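You operate a simulated robot arm through the tools that you are given. There is no shell and no other tool.

You are at the controls of a simulated two-armed robot. One attempt, no reset.

Task
Raise the camera to line 2 and point it at the amber can.
Fine: the can on the stack; free the brass knob, raise the collar, swing the camera till its lamp lights, lock the knob. The breadboard stays locked.

The check looks at the end state, three seconds after you hand in, the way a careful person would. Anything else that was tipped, shoved, dropped, spilled or broken makes it a failure.

Robot
Two 7-joint arms with fingered hands on one trunk that stands fixed in place. Base frame: the origin is at the foot of the trunk, x ahead of it, y to its left, z up. Readings come in mm, degrees, newtons and seconds.
The left shoulder is at [70, 166, 1118], the right one opposite. With the tool pointing down near the work surface each hand reaches from about 460 to 960 mm from the base axis, measured 20 degrees to its own side. Payload 4.1 kg a hand.
Tool frame (each hand has its own): the origin (TCP) lies between the finger pads and is the grasp point; the fingertips stand 32 mm ahead of it; z points along the fingers, y is the line along which they close. The gripper opens to 108 mm. The gripper's body begins 38 mm behind the TCP. The gripper is a hand of 4 fingers: y runs from the thumb to the fingers, the wrist lies at [-16, -108, -186] in the tool frame, and closing takes about 1.5 s.
Orientation is told as [roll, pitch, yaw] about the base's x, y, z axes, in that order, counted from this pose: with the fingers straight down and the wrist toward the robot, the tool's x, y and z point along [0, 1, 0], [1, 0, 0] and [0, 0, -1] of the base frame.

Tools
- The arms move only by the tool drive_tool. It takes "left_plan", "right_plan" or both (then of equal length, played together; a hand with none holds still); each is a list of rows, each an object of numbers (a shift or turn left out is 0, a gripper value left out holds the last): "wx", "wy", "wz": the turn, a rotation vector about the tool's x, y, z in degrees; "x", "y", "z": the shift along the tool's x, y, z in mm; "claw": the closure, from 0 (fully open) to 1 (shut). In form: [{"wx": .., "wy": .., "wz": .., "x": .., "y": .., "z": .., "claw": ..}, ...]. A call has 1 to 20 rows; each row is the pose to reach, as a shift and turn from the pose commanded when the call began, along the tool's axes at that moment. Each row takes 0.2 s and may step no farther than 50 mm and 8.6 degrees from the row before; otherwise, or with a gripper value out of range, the whole call is refused. A pose out of reach is approached as far as the arm can. The call stops where the force on the tool passes 40 N (or 10 N more than at its start, if that is more) or the arm is blocked; 0.2 s more then pass. Each finger travels about 45 mm/s and halts on what it meets, pressing with about 29 N; the grip force reading is that of the motor and also rises with nothing between the fingers. The clock runs only during rows and for 0.2 s after the last one: add rows that repeat a pose to give the fingers time. The reply holds the time, the measured pose of the TCP, the force on the tool along the base axes, the opening and the grip force, in the units named above and with some noise, with the torque about the TCP (base axes, N m) and any sound that the robot's microphone picked up.
- Cameras (640 x 400 px; columns grow to the right, rows downward): "scene" is now at [130.3, 45.7, 1363.1]; the picture's right is [0.51, -0.86, 0.00], its down [-0.36, -0.21, -0.91] and it looks along [0.78, 0.46, -0.42] (base axes); focal length 291 px, centre (320, 200). "left" rides on the left gripper at [-64, -93, -131] in its tool frame; the picture's right is [-0.80, -0.28, 0.53], its down [0.55, -0.71, 0.45] and it looks along [0.25, 0.65, 0.72] (tool axes); focal length 247 px, centre (320, 200). "right" rides on the right gripper at [64, -93, -132] in its tool frame; the picture's right is [-0.80, 0.28, -0.53], its down [-0.55, -0.71, 0.45] and it looks along [-0.25, 0.65, 0.72] (tool axes); focal length 247 px, centre (320, 200). There is no depth. A picture from a camera that has moved, and an enlarged one, comes with that camera's place and axes in the base frame and with its lens.
- grab_frame(camera): a new picture of that camera. No time passes.
- raise_lower(by): slides the trunk up (or, below 0, down) by that many mm; the arms and the scene camera ride with it, the base frame stays. It gives what a move gives, with no picture.
- preshape(shape, hand): the hand has 4 fingers and takes this shape, open, in about a second: jaw (thumb against the fingers, like two jaws); tri (thumb and two fingers); tip (a fingertip pinch); poke (one finger out to press); point (the index stretched); flat (the hand flat); cup (the hand cupped); fist (a fist). The gripper value then closes the fingers along that shape, each until it touches; the sizes above hold for jaw. It gives what a move gives, with no picture.
- aim_head(pan, tilt): turns the head with the scene camera to pan (to the left, within 86 degrees either way) and tilt (down, from -29 to 69), counted from straight ahead of the robot. It gives what a move gives.
- close_up(camera, box): a new picture of the part [left, top, right, bottom] of that camera's present view, enlarged. No time passes.
- sign_off(): hands the job in; it is judged then, once.

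Places have to be worked out from the pictures, the camera data and where the tool is seen. Open the grippers and draw the arms clear of the work before you hand the job in, unless the task says otherwise.

The tools are called as name(argument=value, ...) on one line, values as JSON. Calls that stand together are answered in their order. drive_tool: Moves the arms, as the interface text tells. Its arguments: {"type":"object","properties":{"left_plan":{"type":"array"},"right_plan":{"type":"array"}},"required":[]} The other tools are called the same way: raise_lower (by) slides the trunk up or down; preshape (shape, hand) gives the hand a shape; aim_head (pan, tilt) turns the head that bears the scene camera; grab_frame (camera) takes a picture; close_up (camera, box) takes an enlarged picture of a part of a camera's view; sign_off () hands the job in.

At the start:

```text
clock: 0.0
left_position: [378.7, 557.5, 1207.2]
left_ee_rot: [0.0, 0.0, 0.1]
left_contact_force: [-0.4, 1.1, 0.0]
left_moment: [-0.02, 0.02, -0.02]
left_gripper_width: 107.5
left_grasp_force: 0.2
left_shape: jaw
right_position: [485.3, 40.9, 1173.7]
right_ee_rot: [-0.1, 0.0, 0.0]
right_contact_force: [-0.5, 0.1, 0.0]
right_moment: [-0.02, 0.02, 0.02]
right_gripper_width: 107.8
right_grasp_force: 0.1
right_shape: jaw
trunk travel left (down, up): [-625.0, 315.0]
head pan, tilt: [30.4, 24.9]
```

scene: 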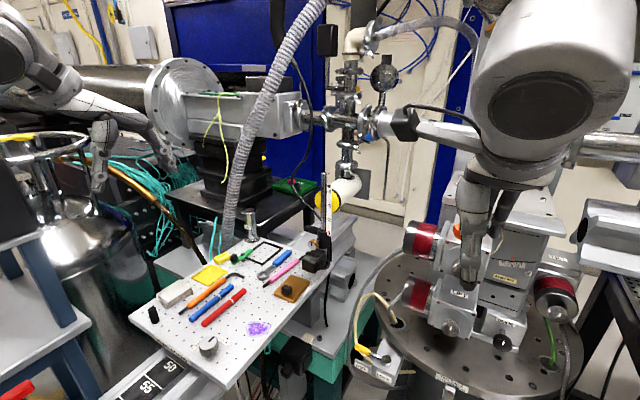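
right: 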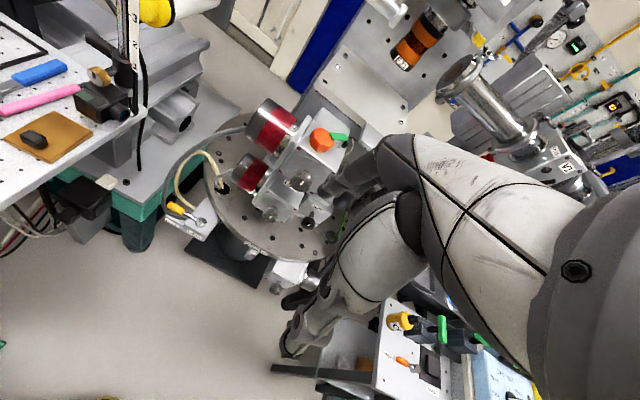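
left: 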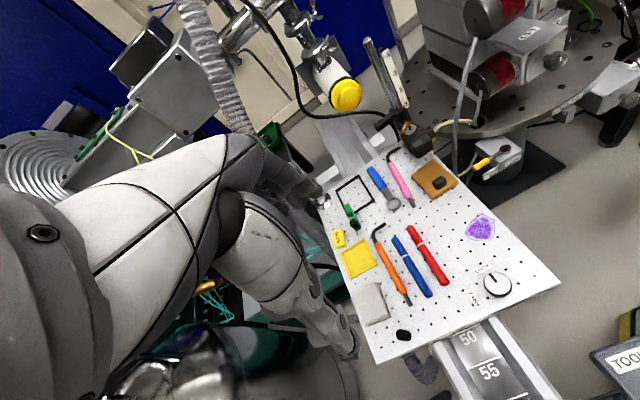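

The scene shows a breadboard with tools and a post with a collar and a small black camera; I'll zoom in on the post and on the rest of the surroundings to find the amber can, the knob and the lines.

close_up(camera="scene", box=[270, 160, 390, 310])

close_up(camera="right", box=[0, 0, 240, 200])

close_up(camera="left", box=[310, 20, 470, 220])

close_up(camera="scene", box=[120, 220, 340, 400])

```text
2.67 times, centred on (330, 235) of scene
camera zoom: at [130.3, 45.7, 1363.1], right [0.51, -0.86, 0.0], down [-0.36, -0.21, -0.91], along [0.78, 0.46, -0.42], focal length 776 px, centre (293, 107)
```

zoom: 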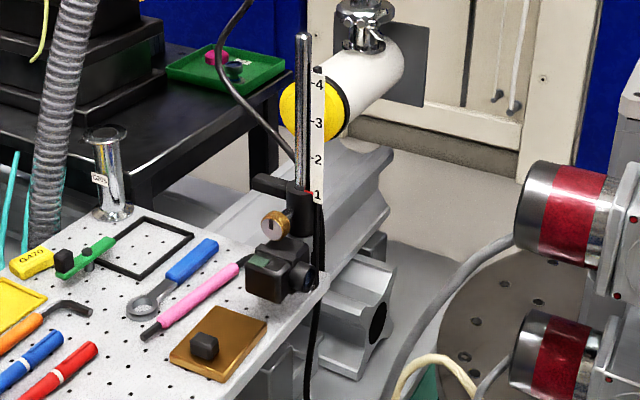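

```text
2.00 times, centred on (120, 100) of right
camera zoom: at [391.9, 106.5, 1304.9], right [0.28, -0.8, 0.53], down [-0.71, -0.55, -0.45], along [0.65, -0.25, -0.72], focal length 494 px, centre (720, 400)
```

zoom: 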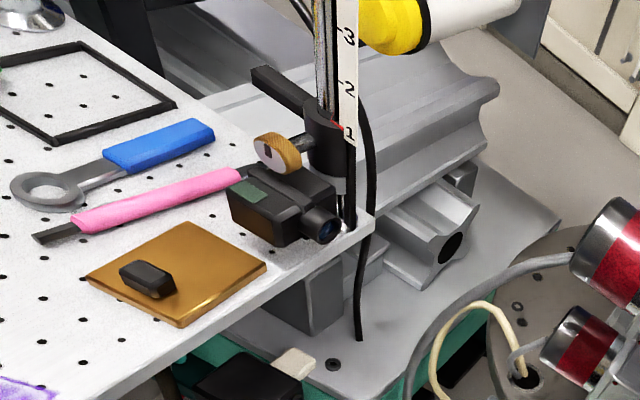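

```text
2.00 times, centred on (390, 120) of left
camera zoom: at [286.2, 492.1, 1338.7], right [-0.28, -0.8, -0.53], down [-0.71, 0.55, -0.45], along [0.65, 0.25, -0.72], focal length 494 px, centre (180, 360)
```

zoom: 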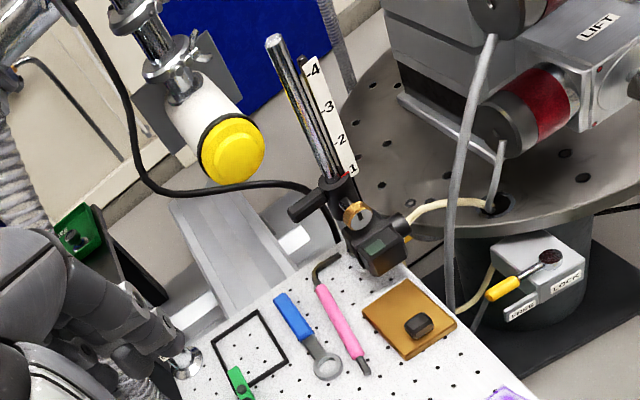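

```text
2.22 times, centred on (230, 310) of scene
camera zoom: at [130.3, 45.7, 1363.1], right [0.51, -0.86, 0.0], down [-0.36, -0.21, -0.91], along [0.78, 0.46, -0.42], focal length 647 px, centre (520, -44)
```

zoom: 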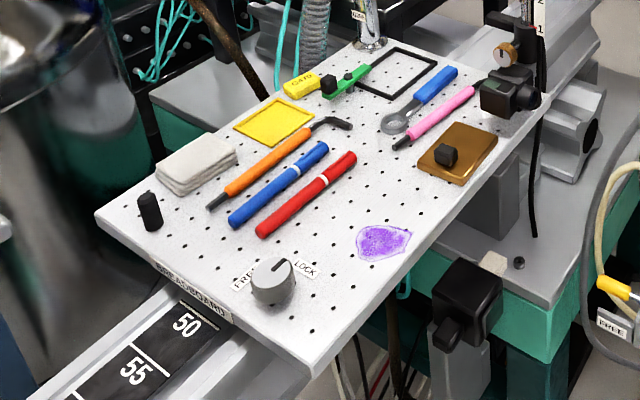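

The post with scale 1–4, collar (red pointer at 1), brass knob and small camera stand at the far corner of the breadboard. Now I look for the amber can on the stack over on the turntable.

close_up(camera="scene", box=[380, 160, 640, 400])

close_up(camera="right", box=[160, 0, 480, 240])

close_up(camera="left", box=[380, 0, 640, 220])

aim_head(pan=0, tilt=30)

grab_frame(camera="scene")

```text
1.67 times, centred on (510, 280) of scene
camera zoom: at [130.3, 45.7, 1363.1], right [0.51, -0.86, 0.0], down [-0.36, -0.21, -0.91], along [0.78, 0.46, -0.42], focal length 485 px, centre (3, 67)
```

zoom: 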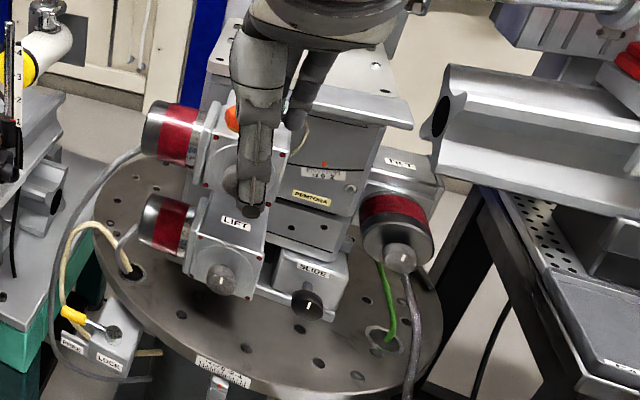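

```text
1.67 times, centred on (320, 120) of right
camera zoom: at [391.9, 106.5, 1304.9], right [0.28, -0.8, 0.53], down [-0.71, -0.55, -0.45], along [0.65, -0.25, -0.72], focal length 412 px, centre (320, 333)
```

zoom: 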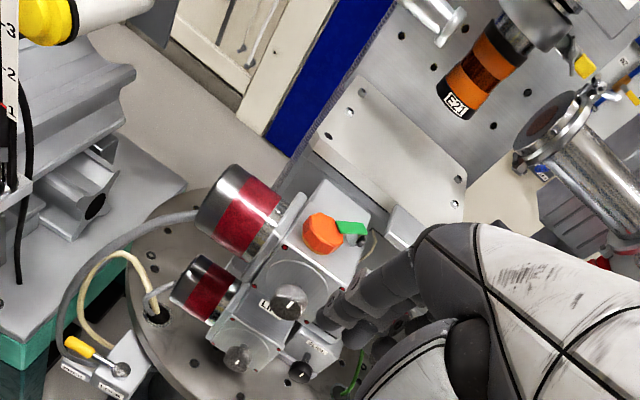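

```text
1.82 times, centred on (510, 110) of left
camera zoom: at [286.2, 492.1, 1338.7], right [-0.28, -0.8, -0.53], down [-0.71, 0.55, -0.45], along [0.65, 0.25, -0.72], focal length 449 px, centre (-26, 364)
```

zoom: 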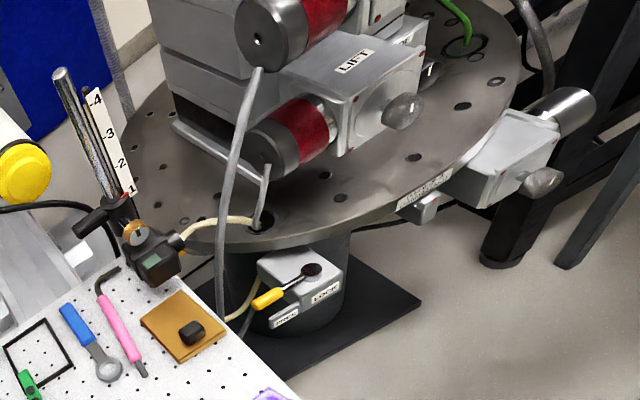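

```text
clock: 0.9
left_position: [378.9, 556.8, 1206.6]
left_ee_rot: [0.1, 0.0, 0.0]
left_contact_force: [-0.1, 0.4, 0.4]
left_moment: [0.01, 0.01, -0.02]
left_gripper_width: 107.7
left_grasp_force: 0.1
left_shape: jaw
right_position: [484.2, 41.3, 1174.2]
right_ee_rot: [0.0, -0.1, 0.0]
right_contact_force: [0.2, -0.5, 0.2]
right_moment: [0.02, -0.01, 0.01]
right_gripper_width: 107.5
right_grasp_force: 0.0
right_shape: jaw
trunk travel left (down, up): [-625.0, 315.0]
head pan, tilt: [0.0, 30.0]
```

```text
taken
camera scene: at [141.3, -0.8, 1354.9], right [0.0, -1.0, 0.0], down [-0.5, 0.0, -0.87], along [0.87, 0.0, -0.5], focal length 291 px, centre (320, 200)
```

scene: 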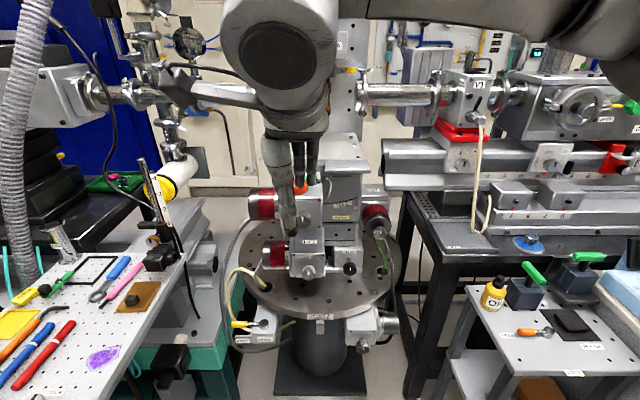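

The right arm blocks the stack, so I'll first check the space on the robot's right before moving it. The knob triangulates to about [678, 389, 936].

aim_head(pan=-35, tilt=25)

grab_frame(camera="scene")

```text
clock: 2.0
left_position: [378.7, 556.2, 1208.3]
left_ee_rot: [0.0, 0.0, 0.0]
left_contact_force: [-0.1, -0.9, 0.3]
left_moment: [0.02, -0.03, -0.01]
left_gripper_width: 107.4
left_grasp_force: 0.1
left_shape: jaw
right_position: [484.4, 41.9, 1173.4]
right_ee_rot: [-0.1, 0.1, 0.0]
right_contact_force: [0.0, -0.7, 0.1]
right_moment: [0.01, 0.01, -0.02]
right_gripper_width: 107.8
right_grasp_force: 0.0
right_shape: jaw
trunk travel left (down, up): [-625.0, 315.0]
head pan, tilt: [-35.0, 25.0]
```

```text
taken
camera scene: at [126.4, -53.7, 1362.9], right [-0.57, -0.82, 0.0], down [-0.35, 0.24, -0.91], along [0.74, -0.52, -0.42], focal length 291 px, centre (320, 200)
```

scene: 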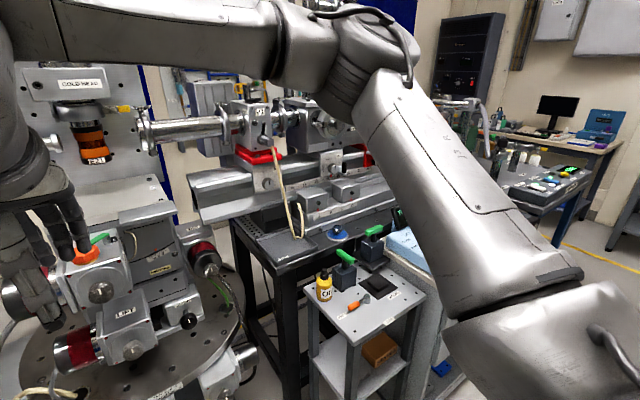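

A "COLD HEAD" with an amber-banded can shows behind the stack; I zoom to see it and the stack.

close_up(camera="scene", box=[0, 60, 240, 220])

close_up(camera="scene", box=[0, 200, 260, 400])

close_up(camera="scene", box=[220, 80, 460, 320])

```text
2.50 times, centred on (120, 140) of scene
camera zoom: at [126.4, -53.7, 1362.9], right [-0.57, -0.82, 0.0], down [-0.35, 0.24, -0.91], along [0.74, -0.52, -0.42], focal length 728 px, centre (820, 350)
```

zoom: 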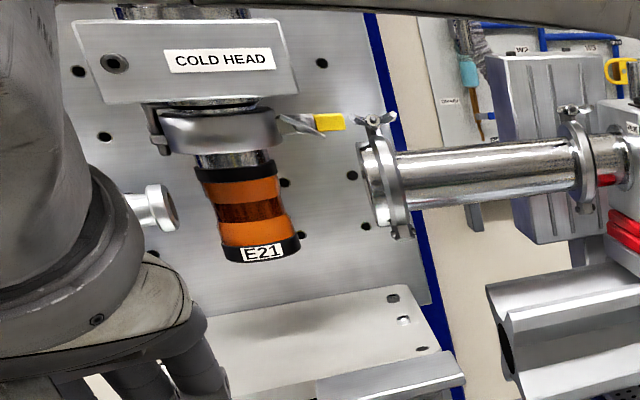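

```text
2.00 times, centred on (130, 300) of scene
camera zoom: at [126.4, -53.7, 1362.9], right [-0.57, -0.82, 0.0], down [-0.35, 0.24, -0.91], along [0.74, -0.52, -0.42], focal length 582 px, centre (700, 0)
```

zoom: 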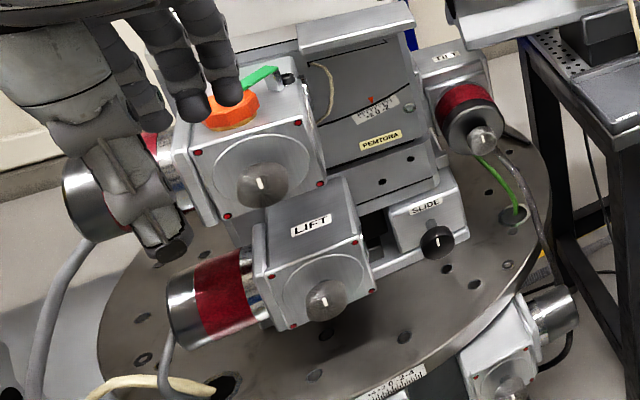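

```text
1.67 times, centred on (340, 200) of scene
camera zoom: at [126.4, -53.7, 1362.9], right [-0.57, -0.82, 0.0], down [-0.35, 0.24, -0.91], along [0.74, -0.52, -0.42], focal length 485 px, centre (287, 200)
```

zoom: 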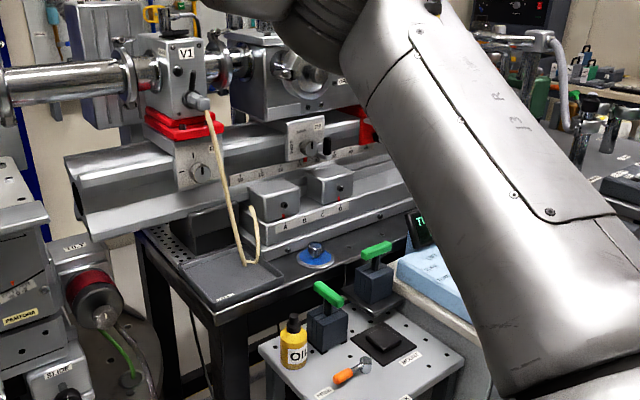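

The amber E21 can hangs under the cold head on the stack at about [986, 0, 1192]. I'll swing the right arm out to its side (away from the work), then look at the post closely.

drive_tool(right_plan=[{"x": -40}, {"x": -80}, {"x": -120}, {"x": -160}, {"x": -200}, {"x": -240}])

aim_head(pan=28, tilt=32)

grab_frame(camera="scene")

close_up(camera="scene", box=[290, 110, 390, 210])

```text
clock: 3.4
left_position: [377.4, 553.9, 1208.8]
left_ee_rot: [0.1, 0.0, 0.0]
left_contact_force: [-0.3, -0.5, -0.2]
left_moment: [0.0, -0.02, 0.02]
left_gripper_width: 107.7
left_grasp_force: 0.0
left_shape: jaw
right_position: [484.9, -200.6, 1174.1]
right_ee_rot: [0.1, 0.1, 0.0]
right_contact_force: [-0.9, -0.4, 0.8]
right_moment: [0.0, -0.01, 0.0]
right_gripper_width: 107.4
right_grasp_force: 0.1
right_shape: jaw
trunk travel left (down, up): [-625.0, 315.0]
head pan, tilt: [-35.0, 25.0]
```

```text
clock: 4.7
left_position: [379.1, 557.6, 1207.9]
left_ee_rot: [-0.1, 0.0, 0.1]
left_contact_force: [0.6, 0.8, 1.7]
left_moment: [0.01, -0.02, 0.0]
left_gripper_width: 107.8
left_grasp_force: 0.1
left_shape: jaw
right_position: [485.6, -198.2, 1173.0]
right_ee_rot: [-0.1, 0.0, 0.0]
right_contact_force: [-0.3, -0.6, 0.1]
right_moment: [0.0, -0.01, -0.02]
right_gripper_width: 107.5
right_grasp_force: 0.0
right_shape: jaw
trunk travel left (down, up): [-625.0, 315.0]
head pan, tilt: [28.0, 32.0]
```

```text
taken
camera scene: at [130.0, 41.1, 1351.8], right [0.47, -0.88, 0.0], down [-0.47, -0.25, -0.85], along [0.75, 0.4, -0.53], focal length 291 px, centre (320, 200)
```

scene: 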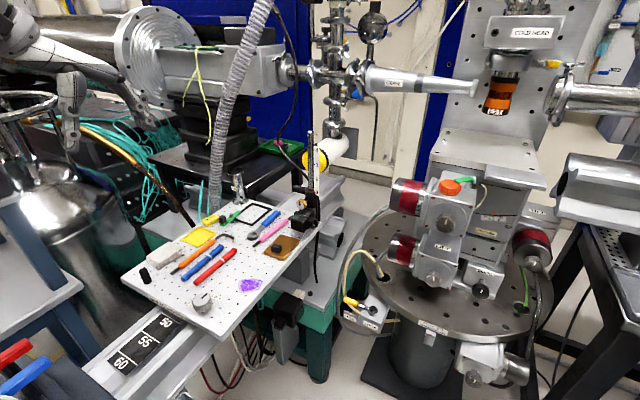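

```text
4.00 times, centred on (340, 160) of scene
camera zoom: at [130.0, 41.1, 1351.8], right [0.47, -0.88, 0.0], down [-0.47, -0.25, -0.85], along [0.75, 0.4, -0.53], focal length 1165 px, centre (240, 360)
```

zoom: 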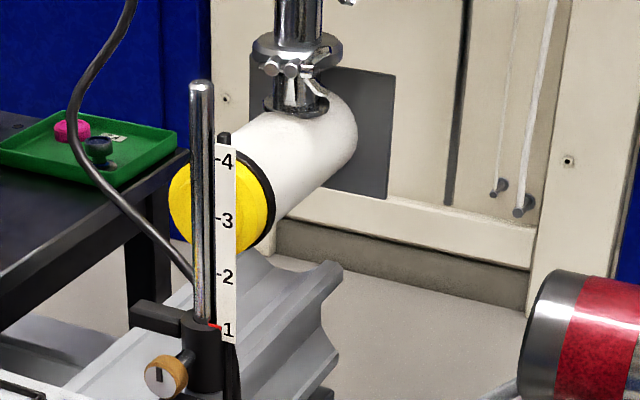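

Now the stack and the post are both in clear view. I enlarge the collar, knob and camera.

close_up(camera="scene", box=[280, 175, 340, 235])

close_up(camera="left", box=[370, 80, 450, 160])

grab_frame(camera="right")

grab_frame(camera="left")

```text
6.67 times, centred on (310, 205) of scene
camera zoom: at [130.0, 41.1, 1351.8], right [0.47, -0.88, 0.0], down [-0.47, -0.25, -0.85], along [0.75, 0.4, -0.53], focal length 1941 px, centre (387, 167)
```

zoom: 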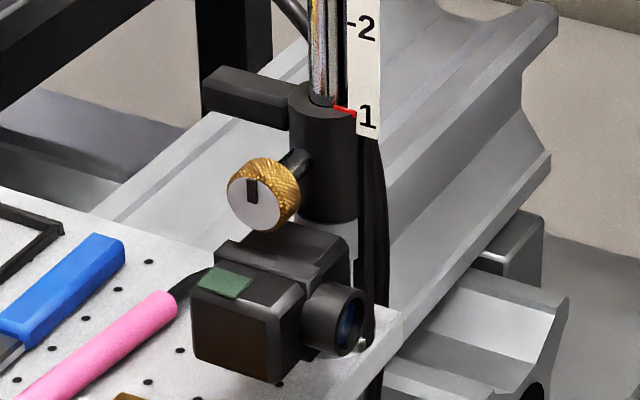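

```text
5.00 times, centred on (410, 120) of left
camera zoom: at [286.2, 492.1, 1338.7], right [-0.28, -0.8, -0.53], down [-0.71, 0.55, -0.45], along [0.65, 0.25, -0.72], focal length 1235 px, centre (-130, 600)
```

zoom: 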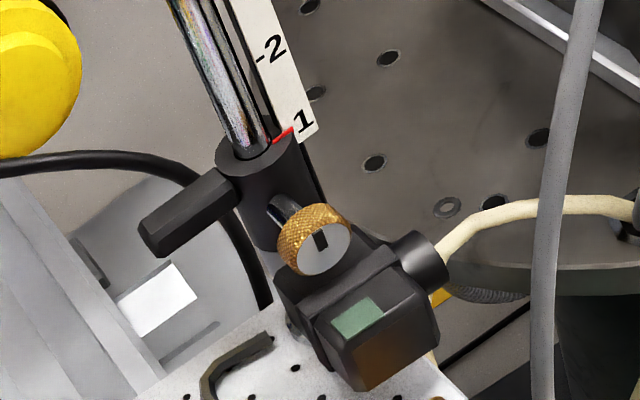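

```text
taken
camera right: at [393.2, -134.0, 1304.8], right [0.28, -0.8, 0.53], down [-0.71, -0.55, -0.45], along [0.65, -0.25, -0.72], focal length 247 px, centre (320, 200)
```

right: 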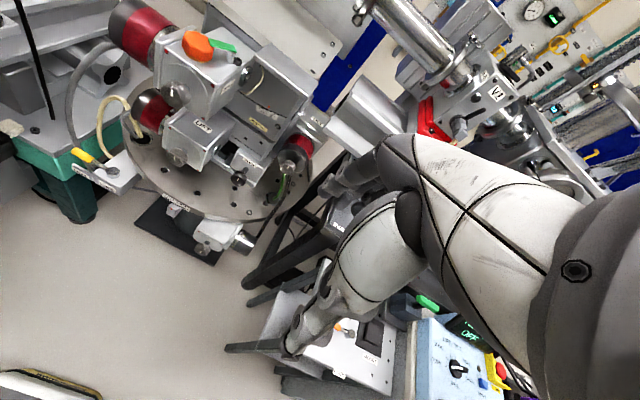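

```text
taken
camera left: at [286.2, 492.1, 1338.7], right [-0.28, -0.8, -0.53], down [-0.71, 0.55, -0.45], along [0.65, 0.25, -0.72], focal length 247 px, centre (320, 200)
```

left: 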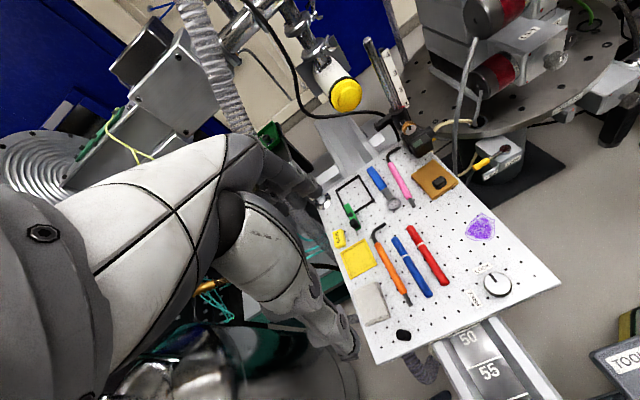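

The collar top reads about [724, 387, 955], the knob's face about [671, 390, 935] with its axis along −x, and the grey-black handle bar runs in +y from the collar to about y=441; line spacing looks like 40 mm. I move the left hand most of the way towards a spot above the handle, gripper half closed, and then look.

drive_tool(left_plan=[{"x": -12, "y": 34, "z": 12, "claw": 0.2}, {"x": -25, "y": 67, "z": 25, "claw": 0.4}, {"x": -37, "y": 101, "z": 37, "claw": 0.4}, {"x": -50, "y": 134, "z": 50, "claw": 0.4}, {"x": -62, "y": 168, "z": 62, "claw": 0.4}, {"x": -75, "y": 202, "z": 75, "claw": 0.4}, {"x": -85, "y": 235, "z": 80, "claw": 0.4}])

grab_frame(camera="left")

grab_frame(camera="scene")

```text
clock: 6.3
left_position: [616.7, 473.7, 1125.3]
left_ee_rot: [0.1, 0.1, 0.0]
left_contact_force: [-0.3, 0.6, -0.1]
left_moment: [0.03, 0.01, 0.0]
left_gripper_width: 65.0
left_grasp_force: 0.0
left_shape: jaw
right_position: [486.8, -198.3, 1172.3]
right_ee_rot: [0.1, 0.1, 0.0]
right_contact_force: [-0.7, 0.3, 0.0]
right_moment: [-0.02, 0.05, 0.03]
right_gripper_width: 107.7
right_grasp_force: 0.1
right_shape: jaw
trunk travel left (down, up): [-625.0, 315.0]
head pan, tilt: [28.0, 32.0]
```

```text
taken
camera left: at [523.5, 408.0, 1256.9], right [-0.28, -0.8, -0.53], down [-0.71, 0.55, -0.45], along [0.65, 0.25, -0.72], focal length 247 px, centre (320, 200)
```

left: 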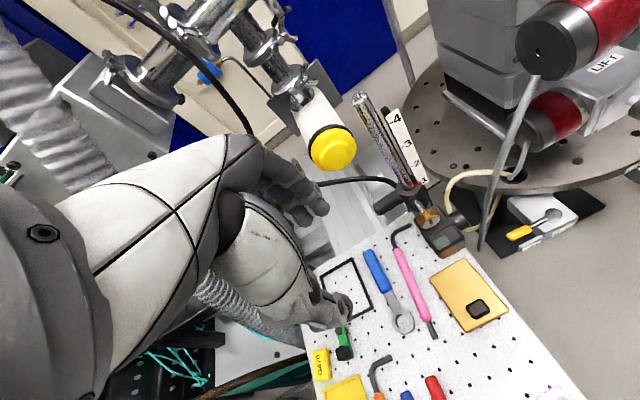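

```text
taken
camera scene: at [132.0, 41.1, 1351.5], right [0.47, -0.88, 0.0], down [-0.47, -0.25, -0.85], along [0.75, 0.4, -0.53], focal length 291 px, centre (320, 200)
```

scene: 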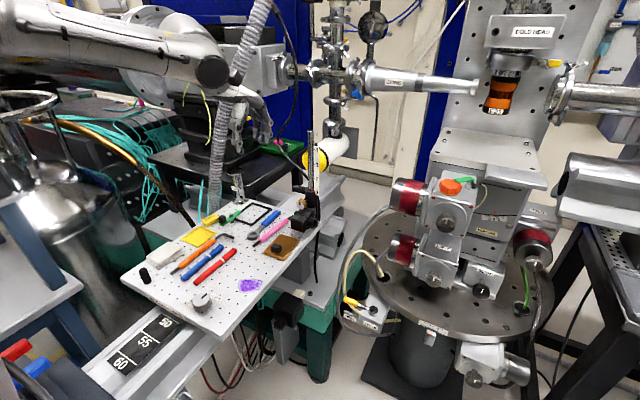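

The left hand is coming in cleanly; now a magnified look at the knob/collar from this nearer wrist camera.

close_up(camera="left", box=[350, 80, 490, 270])

close_up(camera="left", box=[360, 160, 480, 270])

```text
2.11 times, centred on (420, 175) of left
camera zoom: at [523.5, 408.0, 1256.9], right [-0.28, -0.8, -0.53], down [-0.71, 0.55, -0.45], along [0.65, 0.25, -0.72], focal length 520 px, centre (110, 253)
```

zoom: 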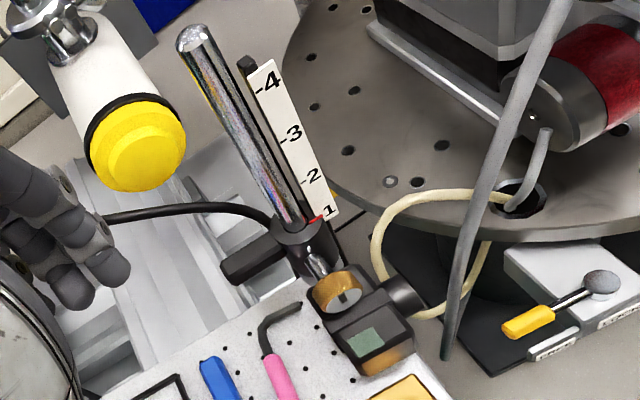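

```text
3.64 times, centred on (420, 215) of left
camera zoom: at [523.5, 408.0, 1256.9], right [-0.28, -0.8, -0.53], down [-0.71, 0.55, -0.45], along [0.65, 0.25, -0.72], focal length 898 px, centre (-44, 146)
```

zoom: 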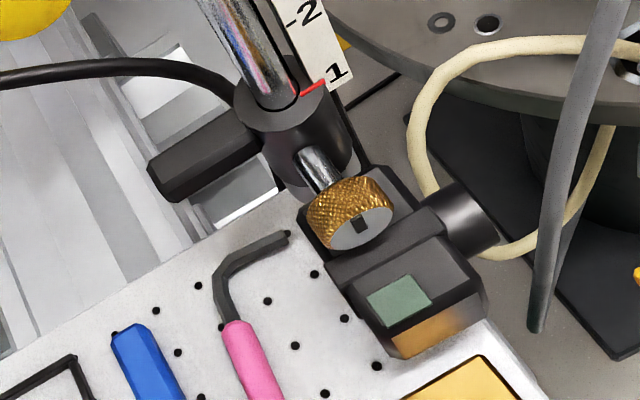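

I check the hand's own shape (finger spread) before descending near the post.

close_up(camera="left", box=[200, 120, 370, 340])

close_up(camera="scene", box=[190, 40, 350, 240])

```text
1.82 times, centred on (285, 230) of left
camera zoom: at [523.5, 408.0, 1256.9], right [-0.28, -0.8, -0.53], down [-0.71, 0.55, -0.45], along [0.65, 0.25, -0.72], focal length 449 px, centre (384, 146)
```

zoom: 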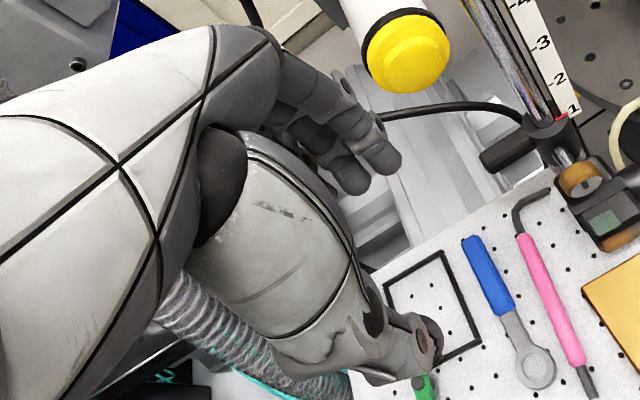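

```text
2.00 times, centred on (270, 140) of scene
camera zoom: at [132.0, 41.1, 1351.5], right [0.47, -0.88, 0.0], down [-0.47, -0.25, -0.85], along [0.75, 0.4, -0.53], focal length 582 px, centre (420, 320)
```

zoom: 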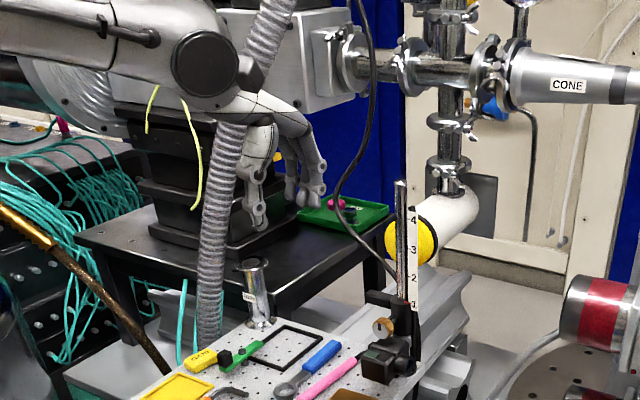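

The hand's fingers spread slightly away from the post side, so a top grasp of the handle at y≈430 is fine. I move to about [721, 430, 1040] above the handle.

drive_tool(left_plan=[{"x": -15, "y": 35, "z": 20}, {"x": -30, "y": 70, "z": 40}, {"x": -43, "y": 104, "z": 60}, {"x": -43, "y": 104, "z": 85}])

grab_frame(camera="left")

grab_frame(camera="scene")

```text
clock: 7.3
left_position: [719.0, 427.9, 1042.2]
left_ee_rot: [-0.1, 0.0, -0.1]
left_contact_force: [-0.2, 0.9, -0.7]
left_moment: [0.03, -0.01, -0.01]
left_gripper_width: 65.0
left_grasp_force: 0.0
left_shape: jaw
right_position: [486.6, -199.0, 1173.0]
right_ee_rot: [0.0, -0.1, 0.0]
right_contact_force: [0.3, 0.2, -0.9]
right_moment: [-0.02, -0.01, 0.03]
right_gripper_width: 107.6
right_grasp_force: 0.0
right_shape: jaw
trunk travel left (down, up): [-625.0, 315.0]
head pan, tilt: [28.0, 32.0]
```

```text
taken
camera left: at [625.7, 364.7, 1173.1], right [-0.28, -0.8, -0.53], down [-0.71, 0.55, -0.45], along [0.65, 0.25, -0.72], focal length 247 px, centre (320, 200)
```

left: 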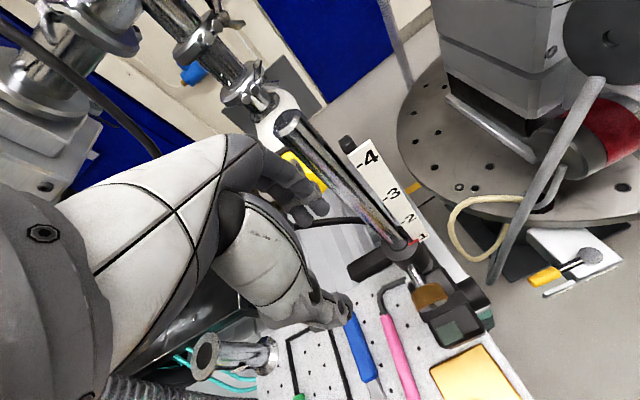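

```text
taken
camera scene: at [130.2, 41.9, 1351.8], right [0.47, -0.88, 0.0], down [-0.47, -0.25, -0.85], along [0.75, 0.4, -0.53], focal length 291 px, centre (320, 200)
```

scene: 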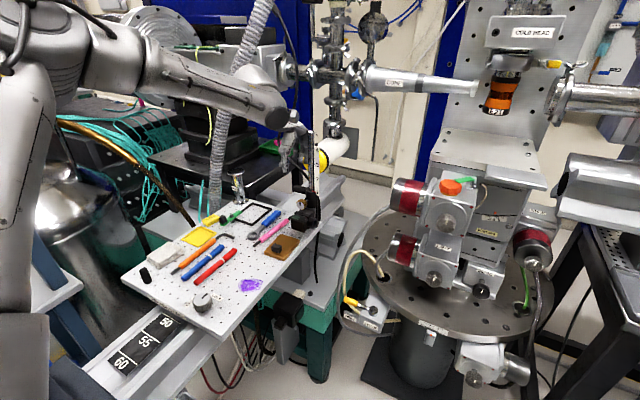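

The hand is above the handle with the post clear. I'll magnify to check alignment over the handle.

close_up(camera="left", box=[260, 130, 520, 350])

close_up(camera="scene", box=[260, 90, 360, 240])

```text
1.82 times, centred on (390, 240) of left
camera zoom: at [625.7, 364.7, 1173.1], right [-0.28, -0.8, -0.53], down [-0.71, 0.55, -0.45], along [0.65, 0.25, -0.72], focal length 449 px, centre (193, 127)
```

zoom: 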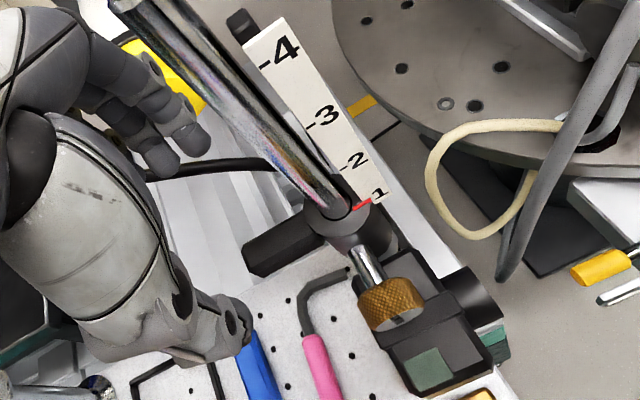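

```text
2.67 times, centred on (310, 165) of scene
camera zoom: at [130.2, 41.9, 1351.8], right [0.47, -0.88, 0.0], down [-0.47, -0.25, -0.85], along [0.75, 0.4, -0.53], focal length 776 px, centre (347, 293)
```

zoom: 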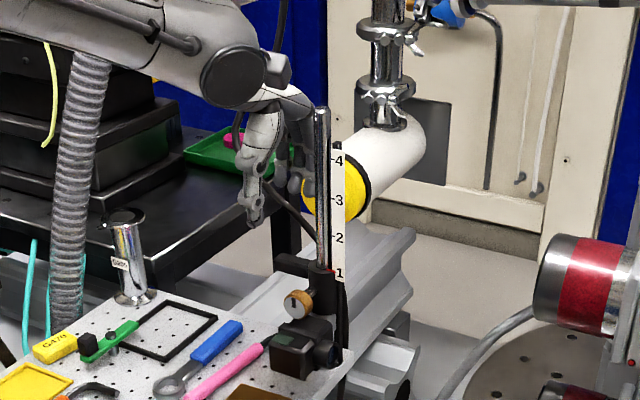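

The handle's mid-line is at x≈723, z≈947, end at y≈441. I descend 95 mm onto it with the fingers straddling it, then check.

drive_tool(left_plan=[{"x": 1, "y": 4, "z": 20}, {"x": 1, "y": 4, "z": 40}, {"x": 1, "y": 4, "z": 60}, {"x": 1, "y": 4, "z": 75}, {"x": 1, "y": 4, "z": 86}, {"x": 1, "y": 4, "z": 96}])

grab_frame(camera="left")

close_up(camera="scene", box=[260, 110, 360, 240])

```text
clock: 8.7
left_position: [712.2, 429.7, 951.3]
left_ee_rot: [-0.1, -0.2, 0.0]
left_contact_force: [-0.1, 0.9, 0.9]
left_moment: [0.0, 0.01, -0.02]
left_gripper_width: 65.0
left_grasp_force: 0.1
left_shape: jaw
left hand out of reach, approached as far as the arm can: row 4, 5, 6
right_position: [486.0, -199.2, 1174.1]
right_ee_rot: [-0.1, 0.0, 0.0]
right_contact_force: [-0.3, 0.0, -0.4]
right_moment: [-0.01, 0.0, 0.0]
right_gripper_width: 107.5
right_grasp_force: 0.1
right_shape: jaw
trunk travel left (down, up): [-625.0, 315.0]
head pan, tilt: [28.0, 32.0]
```

```text
taken
camera left: at [618.5, 365.7, 1082.1], right [-0.28, -0.8, -0.53], down [-0.7, 0.55, -0.45], along [0.65, 0.25, -0.72], focal length 247 px, centre (320, 200)
```

left: 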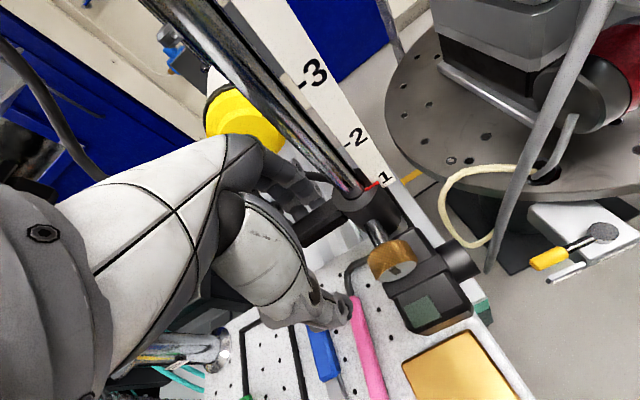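

```text
3.08 times, centred on (310, 175) of scene
camera zoom: at [130.3, 41.2, 1351.8], right [0.47, -0.88, 0.0], down [-0.47, -0.25, -0.85], along [0.75, 0.4, -0.53], focal length 896 px, centre (351, 277)
```

zoom: 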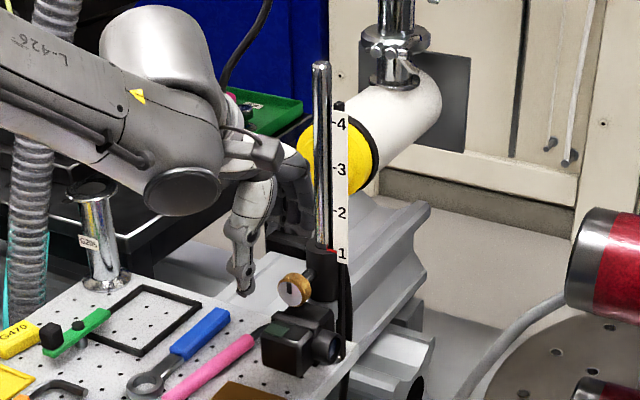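

The arm hits its reach limit here (stopped at x=712, z=951, no contact); the pose 90 mm higher was fine, so lowering the trunk should help. I raise the hand clear first and check the space on the robot's left before sliding the trunk down.

drive_tool(left_plan=[{"x": 0, "y": -4, "z": -20}, {"x": 0, "y": -4, "z": -40}, {"x": 0, "y": -4, "z": -60}, {"x": 0, "y": -4, "z": -80}, {"x": 0, "y": -4, "z": -100}, {"x": 0, "y": -4, "z": -125}])

aim_head(pan=75, tilt=35)

grab_frame(camera="scene")

aim_head(pan=-60, tilt=40)

grab_frame(camera="scene")

```text
clock: 10.1
left_position: [705.3, 430.4, 1076.4]
left_ee_rot: [0.1, -0.1, 0.0]
left_contact_force: [-0.5, -0.6, 0.6]
left_moment: [0.0, -0.01, -0.02]
left_gripper_width: 65.2
left_grasp_force: 0.0
left_shape: jaw
right_position: [484.4, -200.0, 1173.8]
right_ee_rot: [0.0, 0.0, 0.0]
right_contact_force: [-0.6, -0.3, -0.4]
right_moment: [0.02, -0.02, 0.0]
right_gripper_width: 107.6
right_grasp_force: 0.0
right_shape: jaw
trunk travel left (down, up): [-625.0, 315.0]
head pan, tilt: [28.0, 32.0]
```

```text
clock: 11.2
left_position: [704.8, 431.6, 1077.1]
left_ee_rot: [0.1, 0.1, 0.0]
left_contact_force: [0.3, 0.1, 0.0]
left_moment: [0.0, 0.01, 0.0]
left_gripper_width: 64.9
left_grasp_force: 0.0
left_shape: jaw
right_position: [485.9, -198.2, 1174.5]
right_ee_rot: [0.1, 0.0, 0.0]
right_contact_force: [0.1, 0.1, -0.2]
right_moment: [0.0, -0.01, 0.01]
right_gripper_width: 107.6
right_grasp_force: 0.1
right_shape: jaw
trunk travel left (down, up): [-625.0, 315.0]
head pan, tilt: [75.0, 35.0]
```

```text
taken
camera scene: at [73.8, 84.0, 1347.1], right [0.97, -0.26, 0.0], down [-0.15, -0.55, -0.82], along [0.21, 0.79, -0.57], focal length 291 px, centre (320, 200)
```

scene: 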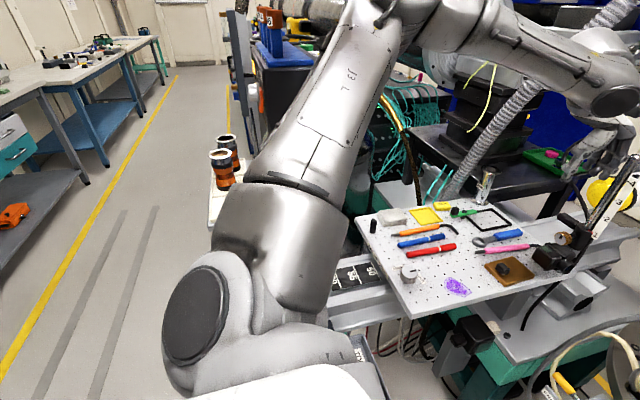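

```text
clock: 13.4
left_position: [705.9, 430.2, 1077.8]
left_ee_rot: [0.0, 0.0, -0.1]
left_contact_force: [-0.5, -0.2, -0.1]
left_moment: [0.01, -0.01, 0.0]
left_gripper_width: 65.1
left_grasp_force: 0.0
left_shape: jaw
right_position: [485.5, -198.4, 1173.1]
right_ee_rot: [0.0, 0.0, 0.0]
right_contact_force: [-0.8, -1.0, 0.0]
right_moment: [-0.03, 0.03, -0.02]
right_gripper_width: 107.7
right_grasp_force: 0.1
right_shape: jaw
trunk travel left (down, up): [-625.0, 315.0]
head pan, tilt: [-60.0, 40.0]
```

```text
taken
camera scene: at [93.5, -74.7, 1339.6], right [-0.87, -0.5, 0.0], down [-0.32, 0.56, -0.77], along [0.38, -0.66, -0.64], focal length 291 px, centre (320, 200)
```

scene: 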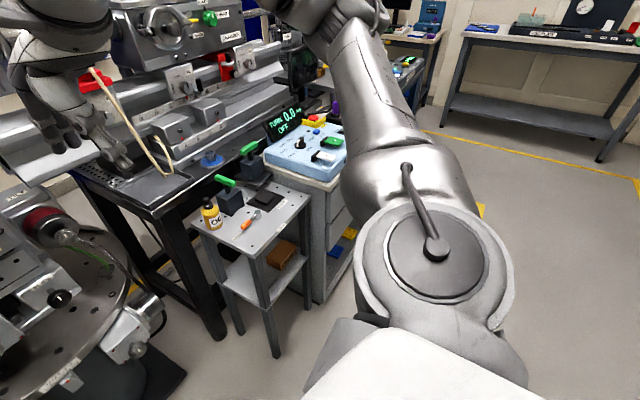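

Both sides look clear for lowering (arms run high). There are also orange-banded cans on a shelf at left, so I zoom to be sure which one is "on the stack".

aim_head(pan=75, tilt=35)

close_up(camera="scene", box=[190, 110, 270, 240])

aim_head(pan=0, tilt=20)

grab_frame(camera="scene")

close_up(camera="scene", box=[240, 40, 420, 300])

```text
clock: 15.6
left_position: [705.7, 429.9, 1076.9]
left_ee_rot: [0.0, 0.0, 0.0]
left_contact_force: [0.3, 0.1, 0.1]
left_moment: [0.0, 0.02, 0.0]
left_gripper_width: 65.0
left_grasp_force: 0.1
left_shape: jaw
right_position: [486.1, -199.6, 1173.0]
right_ee_rot: [0.1, 0.0, 0.0]
right_contact_force: [0.2, 0.4, 0.0]
right_moment: [0.01, 0.05, 0.02]
right_gripper_width: 107.8
right_grasp_force: 0.0
right_shape: jaw
trunk travel left (down, up): [-625.0, 315.0]
head pan, tilt: [75.0, 35.0]
```

```text
3.08 times, centred on (230, 175) of scene
camera zoom: at [73.8, 84.0, 1347.1], right [0.97, -0.26, 0.0], down [-0.15, -0.55, -0.82], along [0.21, 0.79, -0.57], focal length 896 px, centre (597, 277)
```

zoom: 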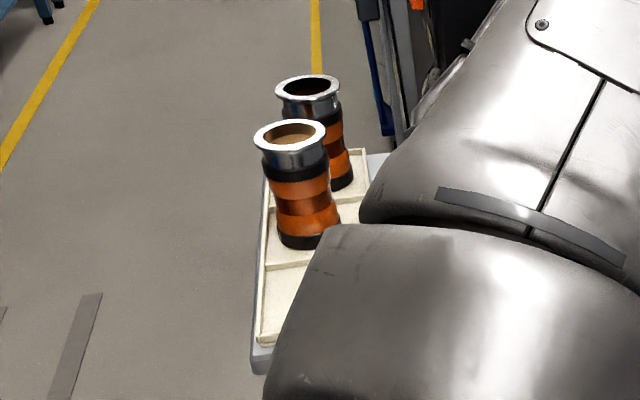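

```text
clock: 17.1
left_position: [706.9, 430.9, 1076.7]
left_ee_rot: [0.0, 0.0, 0.0]
left_contact_force: [0.0, 0.1, 0.2]
left_moment: [0.0, 0.02, 0.0]
left_gripper_width: 65.1
left_grasp_force: 0.1
left_shape: jaw
right_position: [486.1, -199.1, 1173.1]
right_ee_rot: [0.1, 0.0, -0.1]
right_contact_force: [0.7, 0.5, 0.1]
right_moment: [-0.03, 0.01, 0.0]
right_gripper_width: 107.5
right_grasp_force: 0.0
right_shape: jaw
trunk travel left (down, up): [-625.0, 315.0]
head pan, tilt: [0.0, 20.0]
```

```text
taken
camera scene: at [144.0, -1.0, 1371.0], right [0.0, -1.0, 0.0], down [-0.34, 0.0, -0.94], along [0.94, 0.0, -0.34], focal length 291 px, centre (320, 200)
```

scene: 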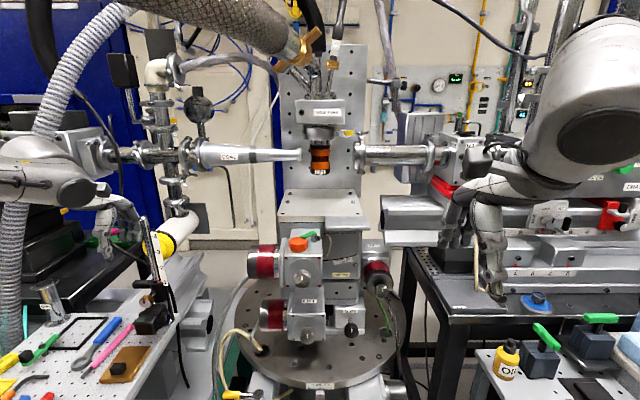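

```text
1.54 times, centred on (330, 170) of scene
camera zoom: at [144.0, -1.0, 1371.0], right [0.0, -1.0, 0.0], down [-0.34, 0.0, -0.94], along [0.94, 0.0, -0.34], focal length 448 px, centre (305, 246)
```

zoom: 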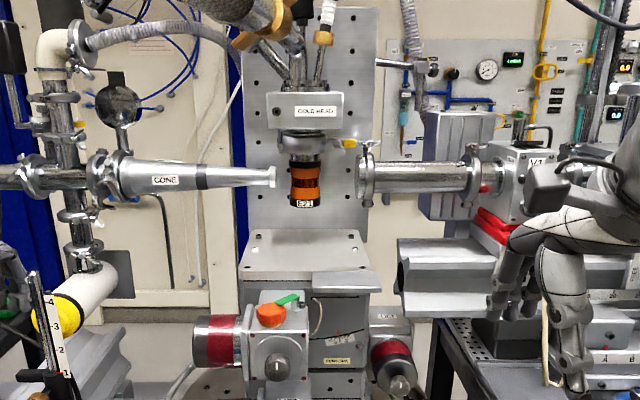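

The E21 amber can on the cold head of the stack is the target; the other two sit on a tray, not the stack. I lift the left hand 60 mm more, then lower the trunk 130 mm to get the arm into an easier range.

drive_tool(left_plan=[{"z": -20}, {"z": -40}, {"z": -60}])

raise_lower(by=-130)

aim_head(pan=28, tilt=28)

grab_frame(camera="scene")

grab_frame(camera="left")

```text
clock: 17.9
left_position: [706.4, 429.5, 1138.9]
left_ee_rot: [0.0, 0.1, -0.1]
left_contact_force: [0.5, -0.3, 0.0]
left_moment: [0.0, 0.01, -0.03]
left_gripper_width: 64.7
left_grasp_force: 0.1
left_shape: jaw
right_position: [485.6, -198.8, 1173.5]
right_ee_rot: [0.0, 0.1, 0.0]
right_contact_force: [-0.6, -0.6, -0.3]
right_moment: [-0.03, 0.03, 0.01]
right_gripper_width: 107.4
right_grasp_force: 0.0
right_shape: jaw
trunk travel left (down, up): [-625.0, 315.0]
head pan, tilt: [0.0, 20.0]
```

```text
clock: 19.4
left_position: [706.4, 430.7, 1009.1]
left_ee_rot: [0.0, 0.0, 0.1]
left_contact_force: [-0.8, 0.5, 1.0]
left_moment: [0.01, -0.01, -0.02]
left_gripper_width: 65.1
left_grasp_force: 0.0
left_shape: jaw
right_position: [486.3, -198.1, 1044.4]
right_ee_rot: [0.1, 0.0, 0.0]
right_contact_force: [0.9, 0.3, 0.2]
right_moment: [-0.06, 0.0, -0.03]
right_gripper_width: 107.3
right_grasp_force: 0.1
right_shape: jaw
trunk travel left (down, up): [-495.0, 445.0]
head pan, tilt: [0.0, 20.0]
```

```text
clock: 20.4
left_position: [706.4, 431.2, 1008.1]
left_ee_rot: [0.0, 0.0, 0.0]
left_contact_force: [0.7, -0.5, -0.8]
left_moment: [0.04, -0.02, 0.02]
left_gripper_width: 64.9
left_grasp_force: 0.1
left_shape: jaw
right_position: [486.7, -198.9, 1043.3]
right_ee_rot: [0.1, 0.0, -0.1]
right_contact_force: [0.2, 0.2, 0.3]
right_moment: [0.0, 0.03, -0.03]
right_gripper_width: 107.6
right_grasp_force: 0.1
right_shape: jaw
trunk travel left (down, up): [-495.0, 445.0]
head pan, tilt: [28.0, 28.0]
```

```text
taken
camera scene: at [131.4, 41.7, 1228.1], right [0.47, -0.88, 0.0], down [-0.41, -0.22, -0.88], along [0.78, 0.41, -0.47], focal length 291 px, centre (320, 200)
```

scene: 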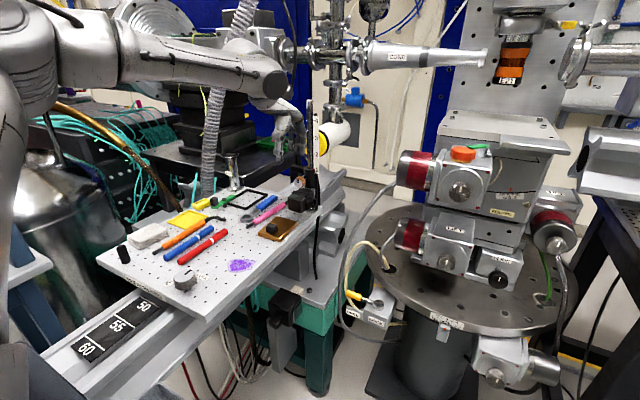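

```text
taken
camera left: at [613.6, 366.0, 1139.7], right [-0.28, -0.8, -0.53], down [-0.71, 0.55, -0.45], along [0.65, 0.25, -0.72], focal length 247 px, centre (320, 200)
```

left: 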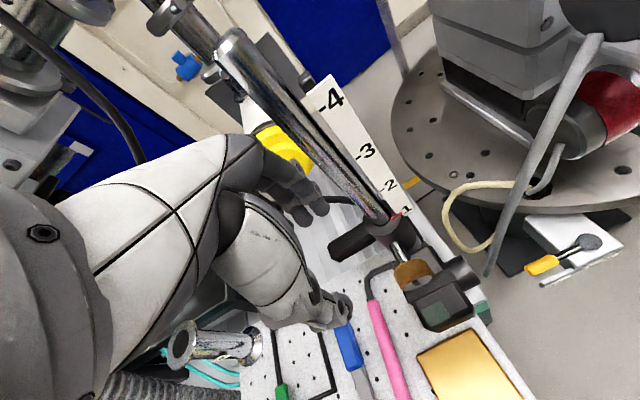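

Trunk is down without trouble. I now shift +17 mm in x and descend 61 mm onto the handle, still open.

drive_tool(left_plan=[{"x": -1, "y": 17, "z": 0}, {"x": -1, "y": 17, "z": 20}, {"x": -1, "y": 17, "z": 40}, {"x": -1, "y": 17, "z": 50}, {"x": -1, "y": 17, "z": 61}])

grab_frame(camera="left")

close_up(camera="scene", box=[260, 90, 360, 220])

```text
clock: 21.6
left_position: [723.3, 430.3, 946.7]
left_ee_rot: [0.0, 0.1, -0.1]
left_contact_force: [-0.4, 0.0, 0.5]
left_moment: [-0.01, -0.01, 0.02]
left_gripper_width: 64.9
left_grasp_force: 0.0
left_shape: jaw
right_position: [486.6, -200.3, 1043.0]
right_ee_rot: [0.0, 0.0, 0.0]
right_contact_force: [0.0, 0.1, -0.5]
right_moment: [-0.01, -0.01, 0.0]
right_gripper_width: 107.8
right_grasp_force: 0.1
right_shape: jaw
trunk travel left (down, up): [-495.0, 445.0]
head pan, tilt: [28.0, 28.0]
```

```text
taken
camera left: at [630.4, 366.0, 1078.3], right [-0.28, -0.8, -0.53], down [-0.71, 0.55, -0.45], along [0.65, 0.25, -0.72], focal length 247 px, centre (320, 200)
```

left: 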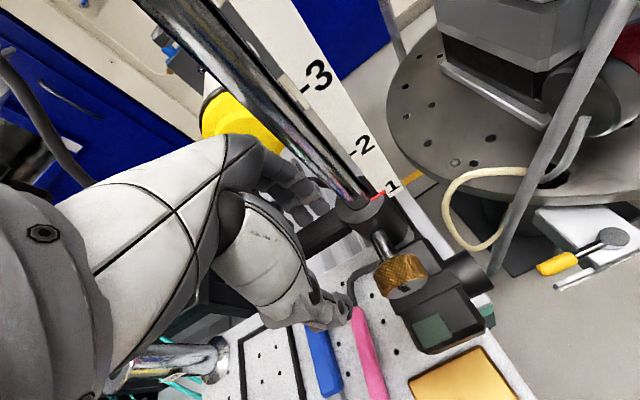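

```text
3.08 times, centred on (310, 155) of scene
camera zoom: at [131.7, 41.9, 1228.1], right [0.47, -0.88, 0.0], down [-0.41, -0.22, -0.88], along [0.78, 0.41, -0.47], focal length 896 px, centre (351, 338)
```

zoom: 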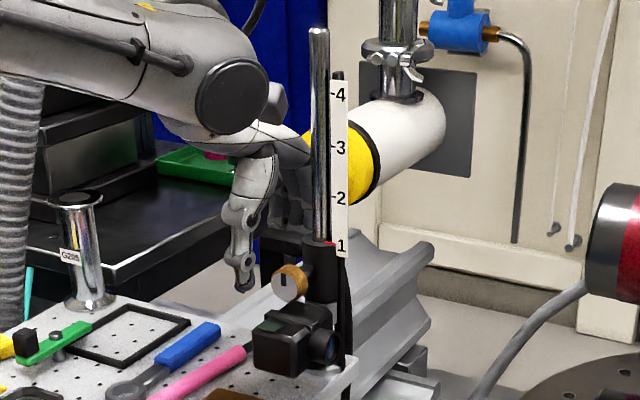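

Pose reached. Magnify to see the handle between thumb and fingers before closing.

close_up(camera="left", box=[250, 140, 510, 370])

close_up(camera="scene", box=[275, 120, 335, 200])

```text
1.74 times, centred on (380, 255) of left
camera zoom: at [630.4, 366.0, 1078.3], right [-0.28, -0.8, -0.53], down [-0.71, 0.55, -0.45], along [0.65, 0.25, -0.72], focal length 430 px, centre (216, 104)
```

zoom: 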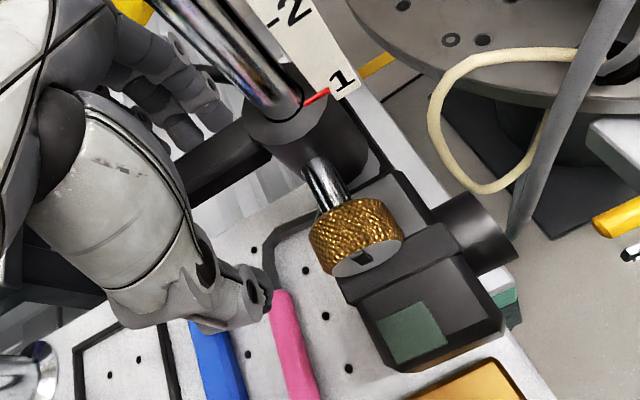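

```text
5.00 times, centred on (305, 160) of scene
camera zoom: at [131.7, 41.9, 1228.1], right [0.47, -0.88, 0.0], down [-0.41, -0.22, -0.88], along [0.78, 0.41, -0.47], focal length 1456 px, centre (395, 400)
```

zoom: 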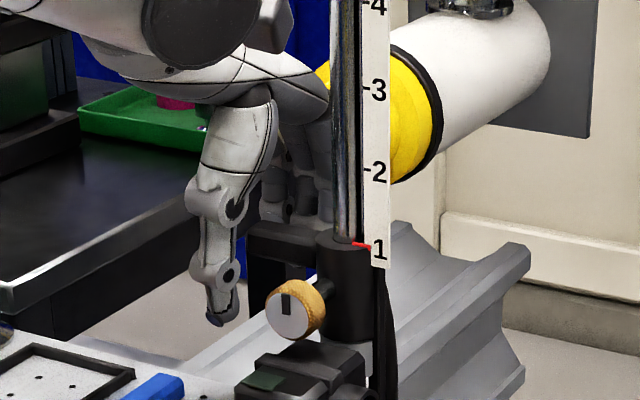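

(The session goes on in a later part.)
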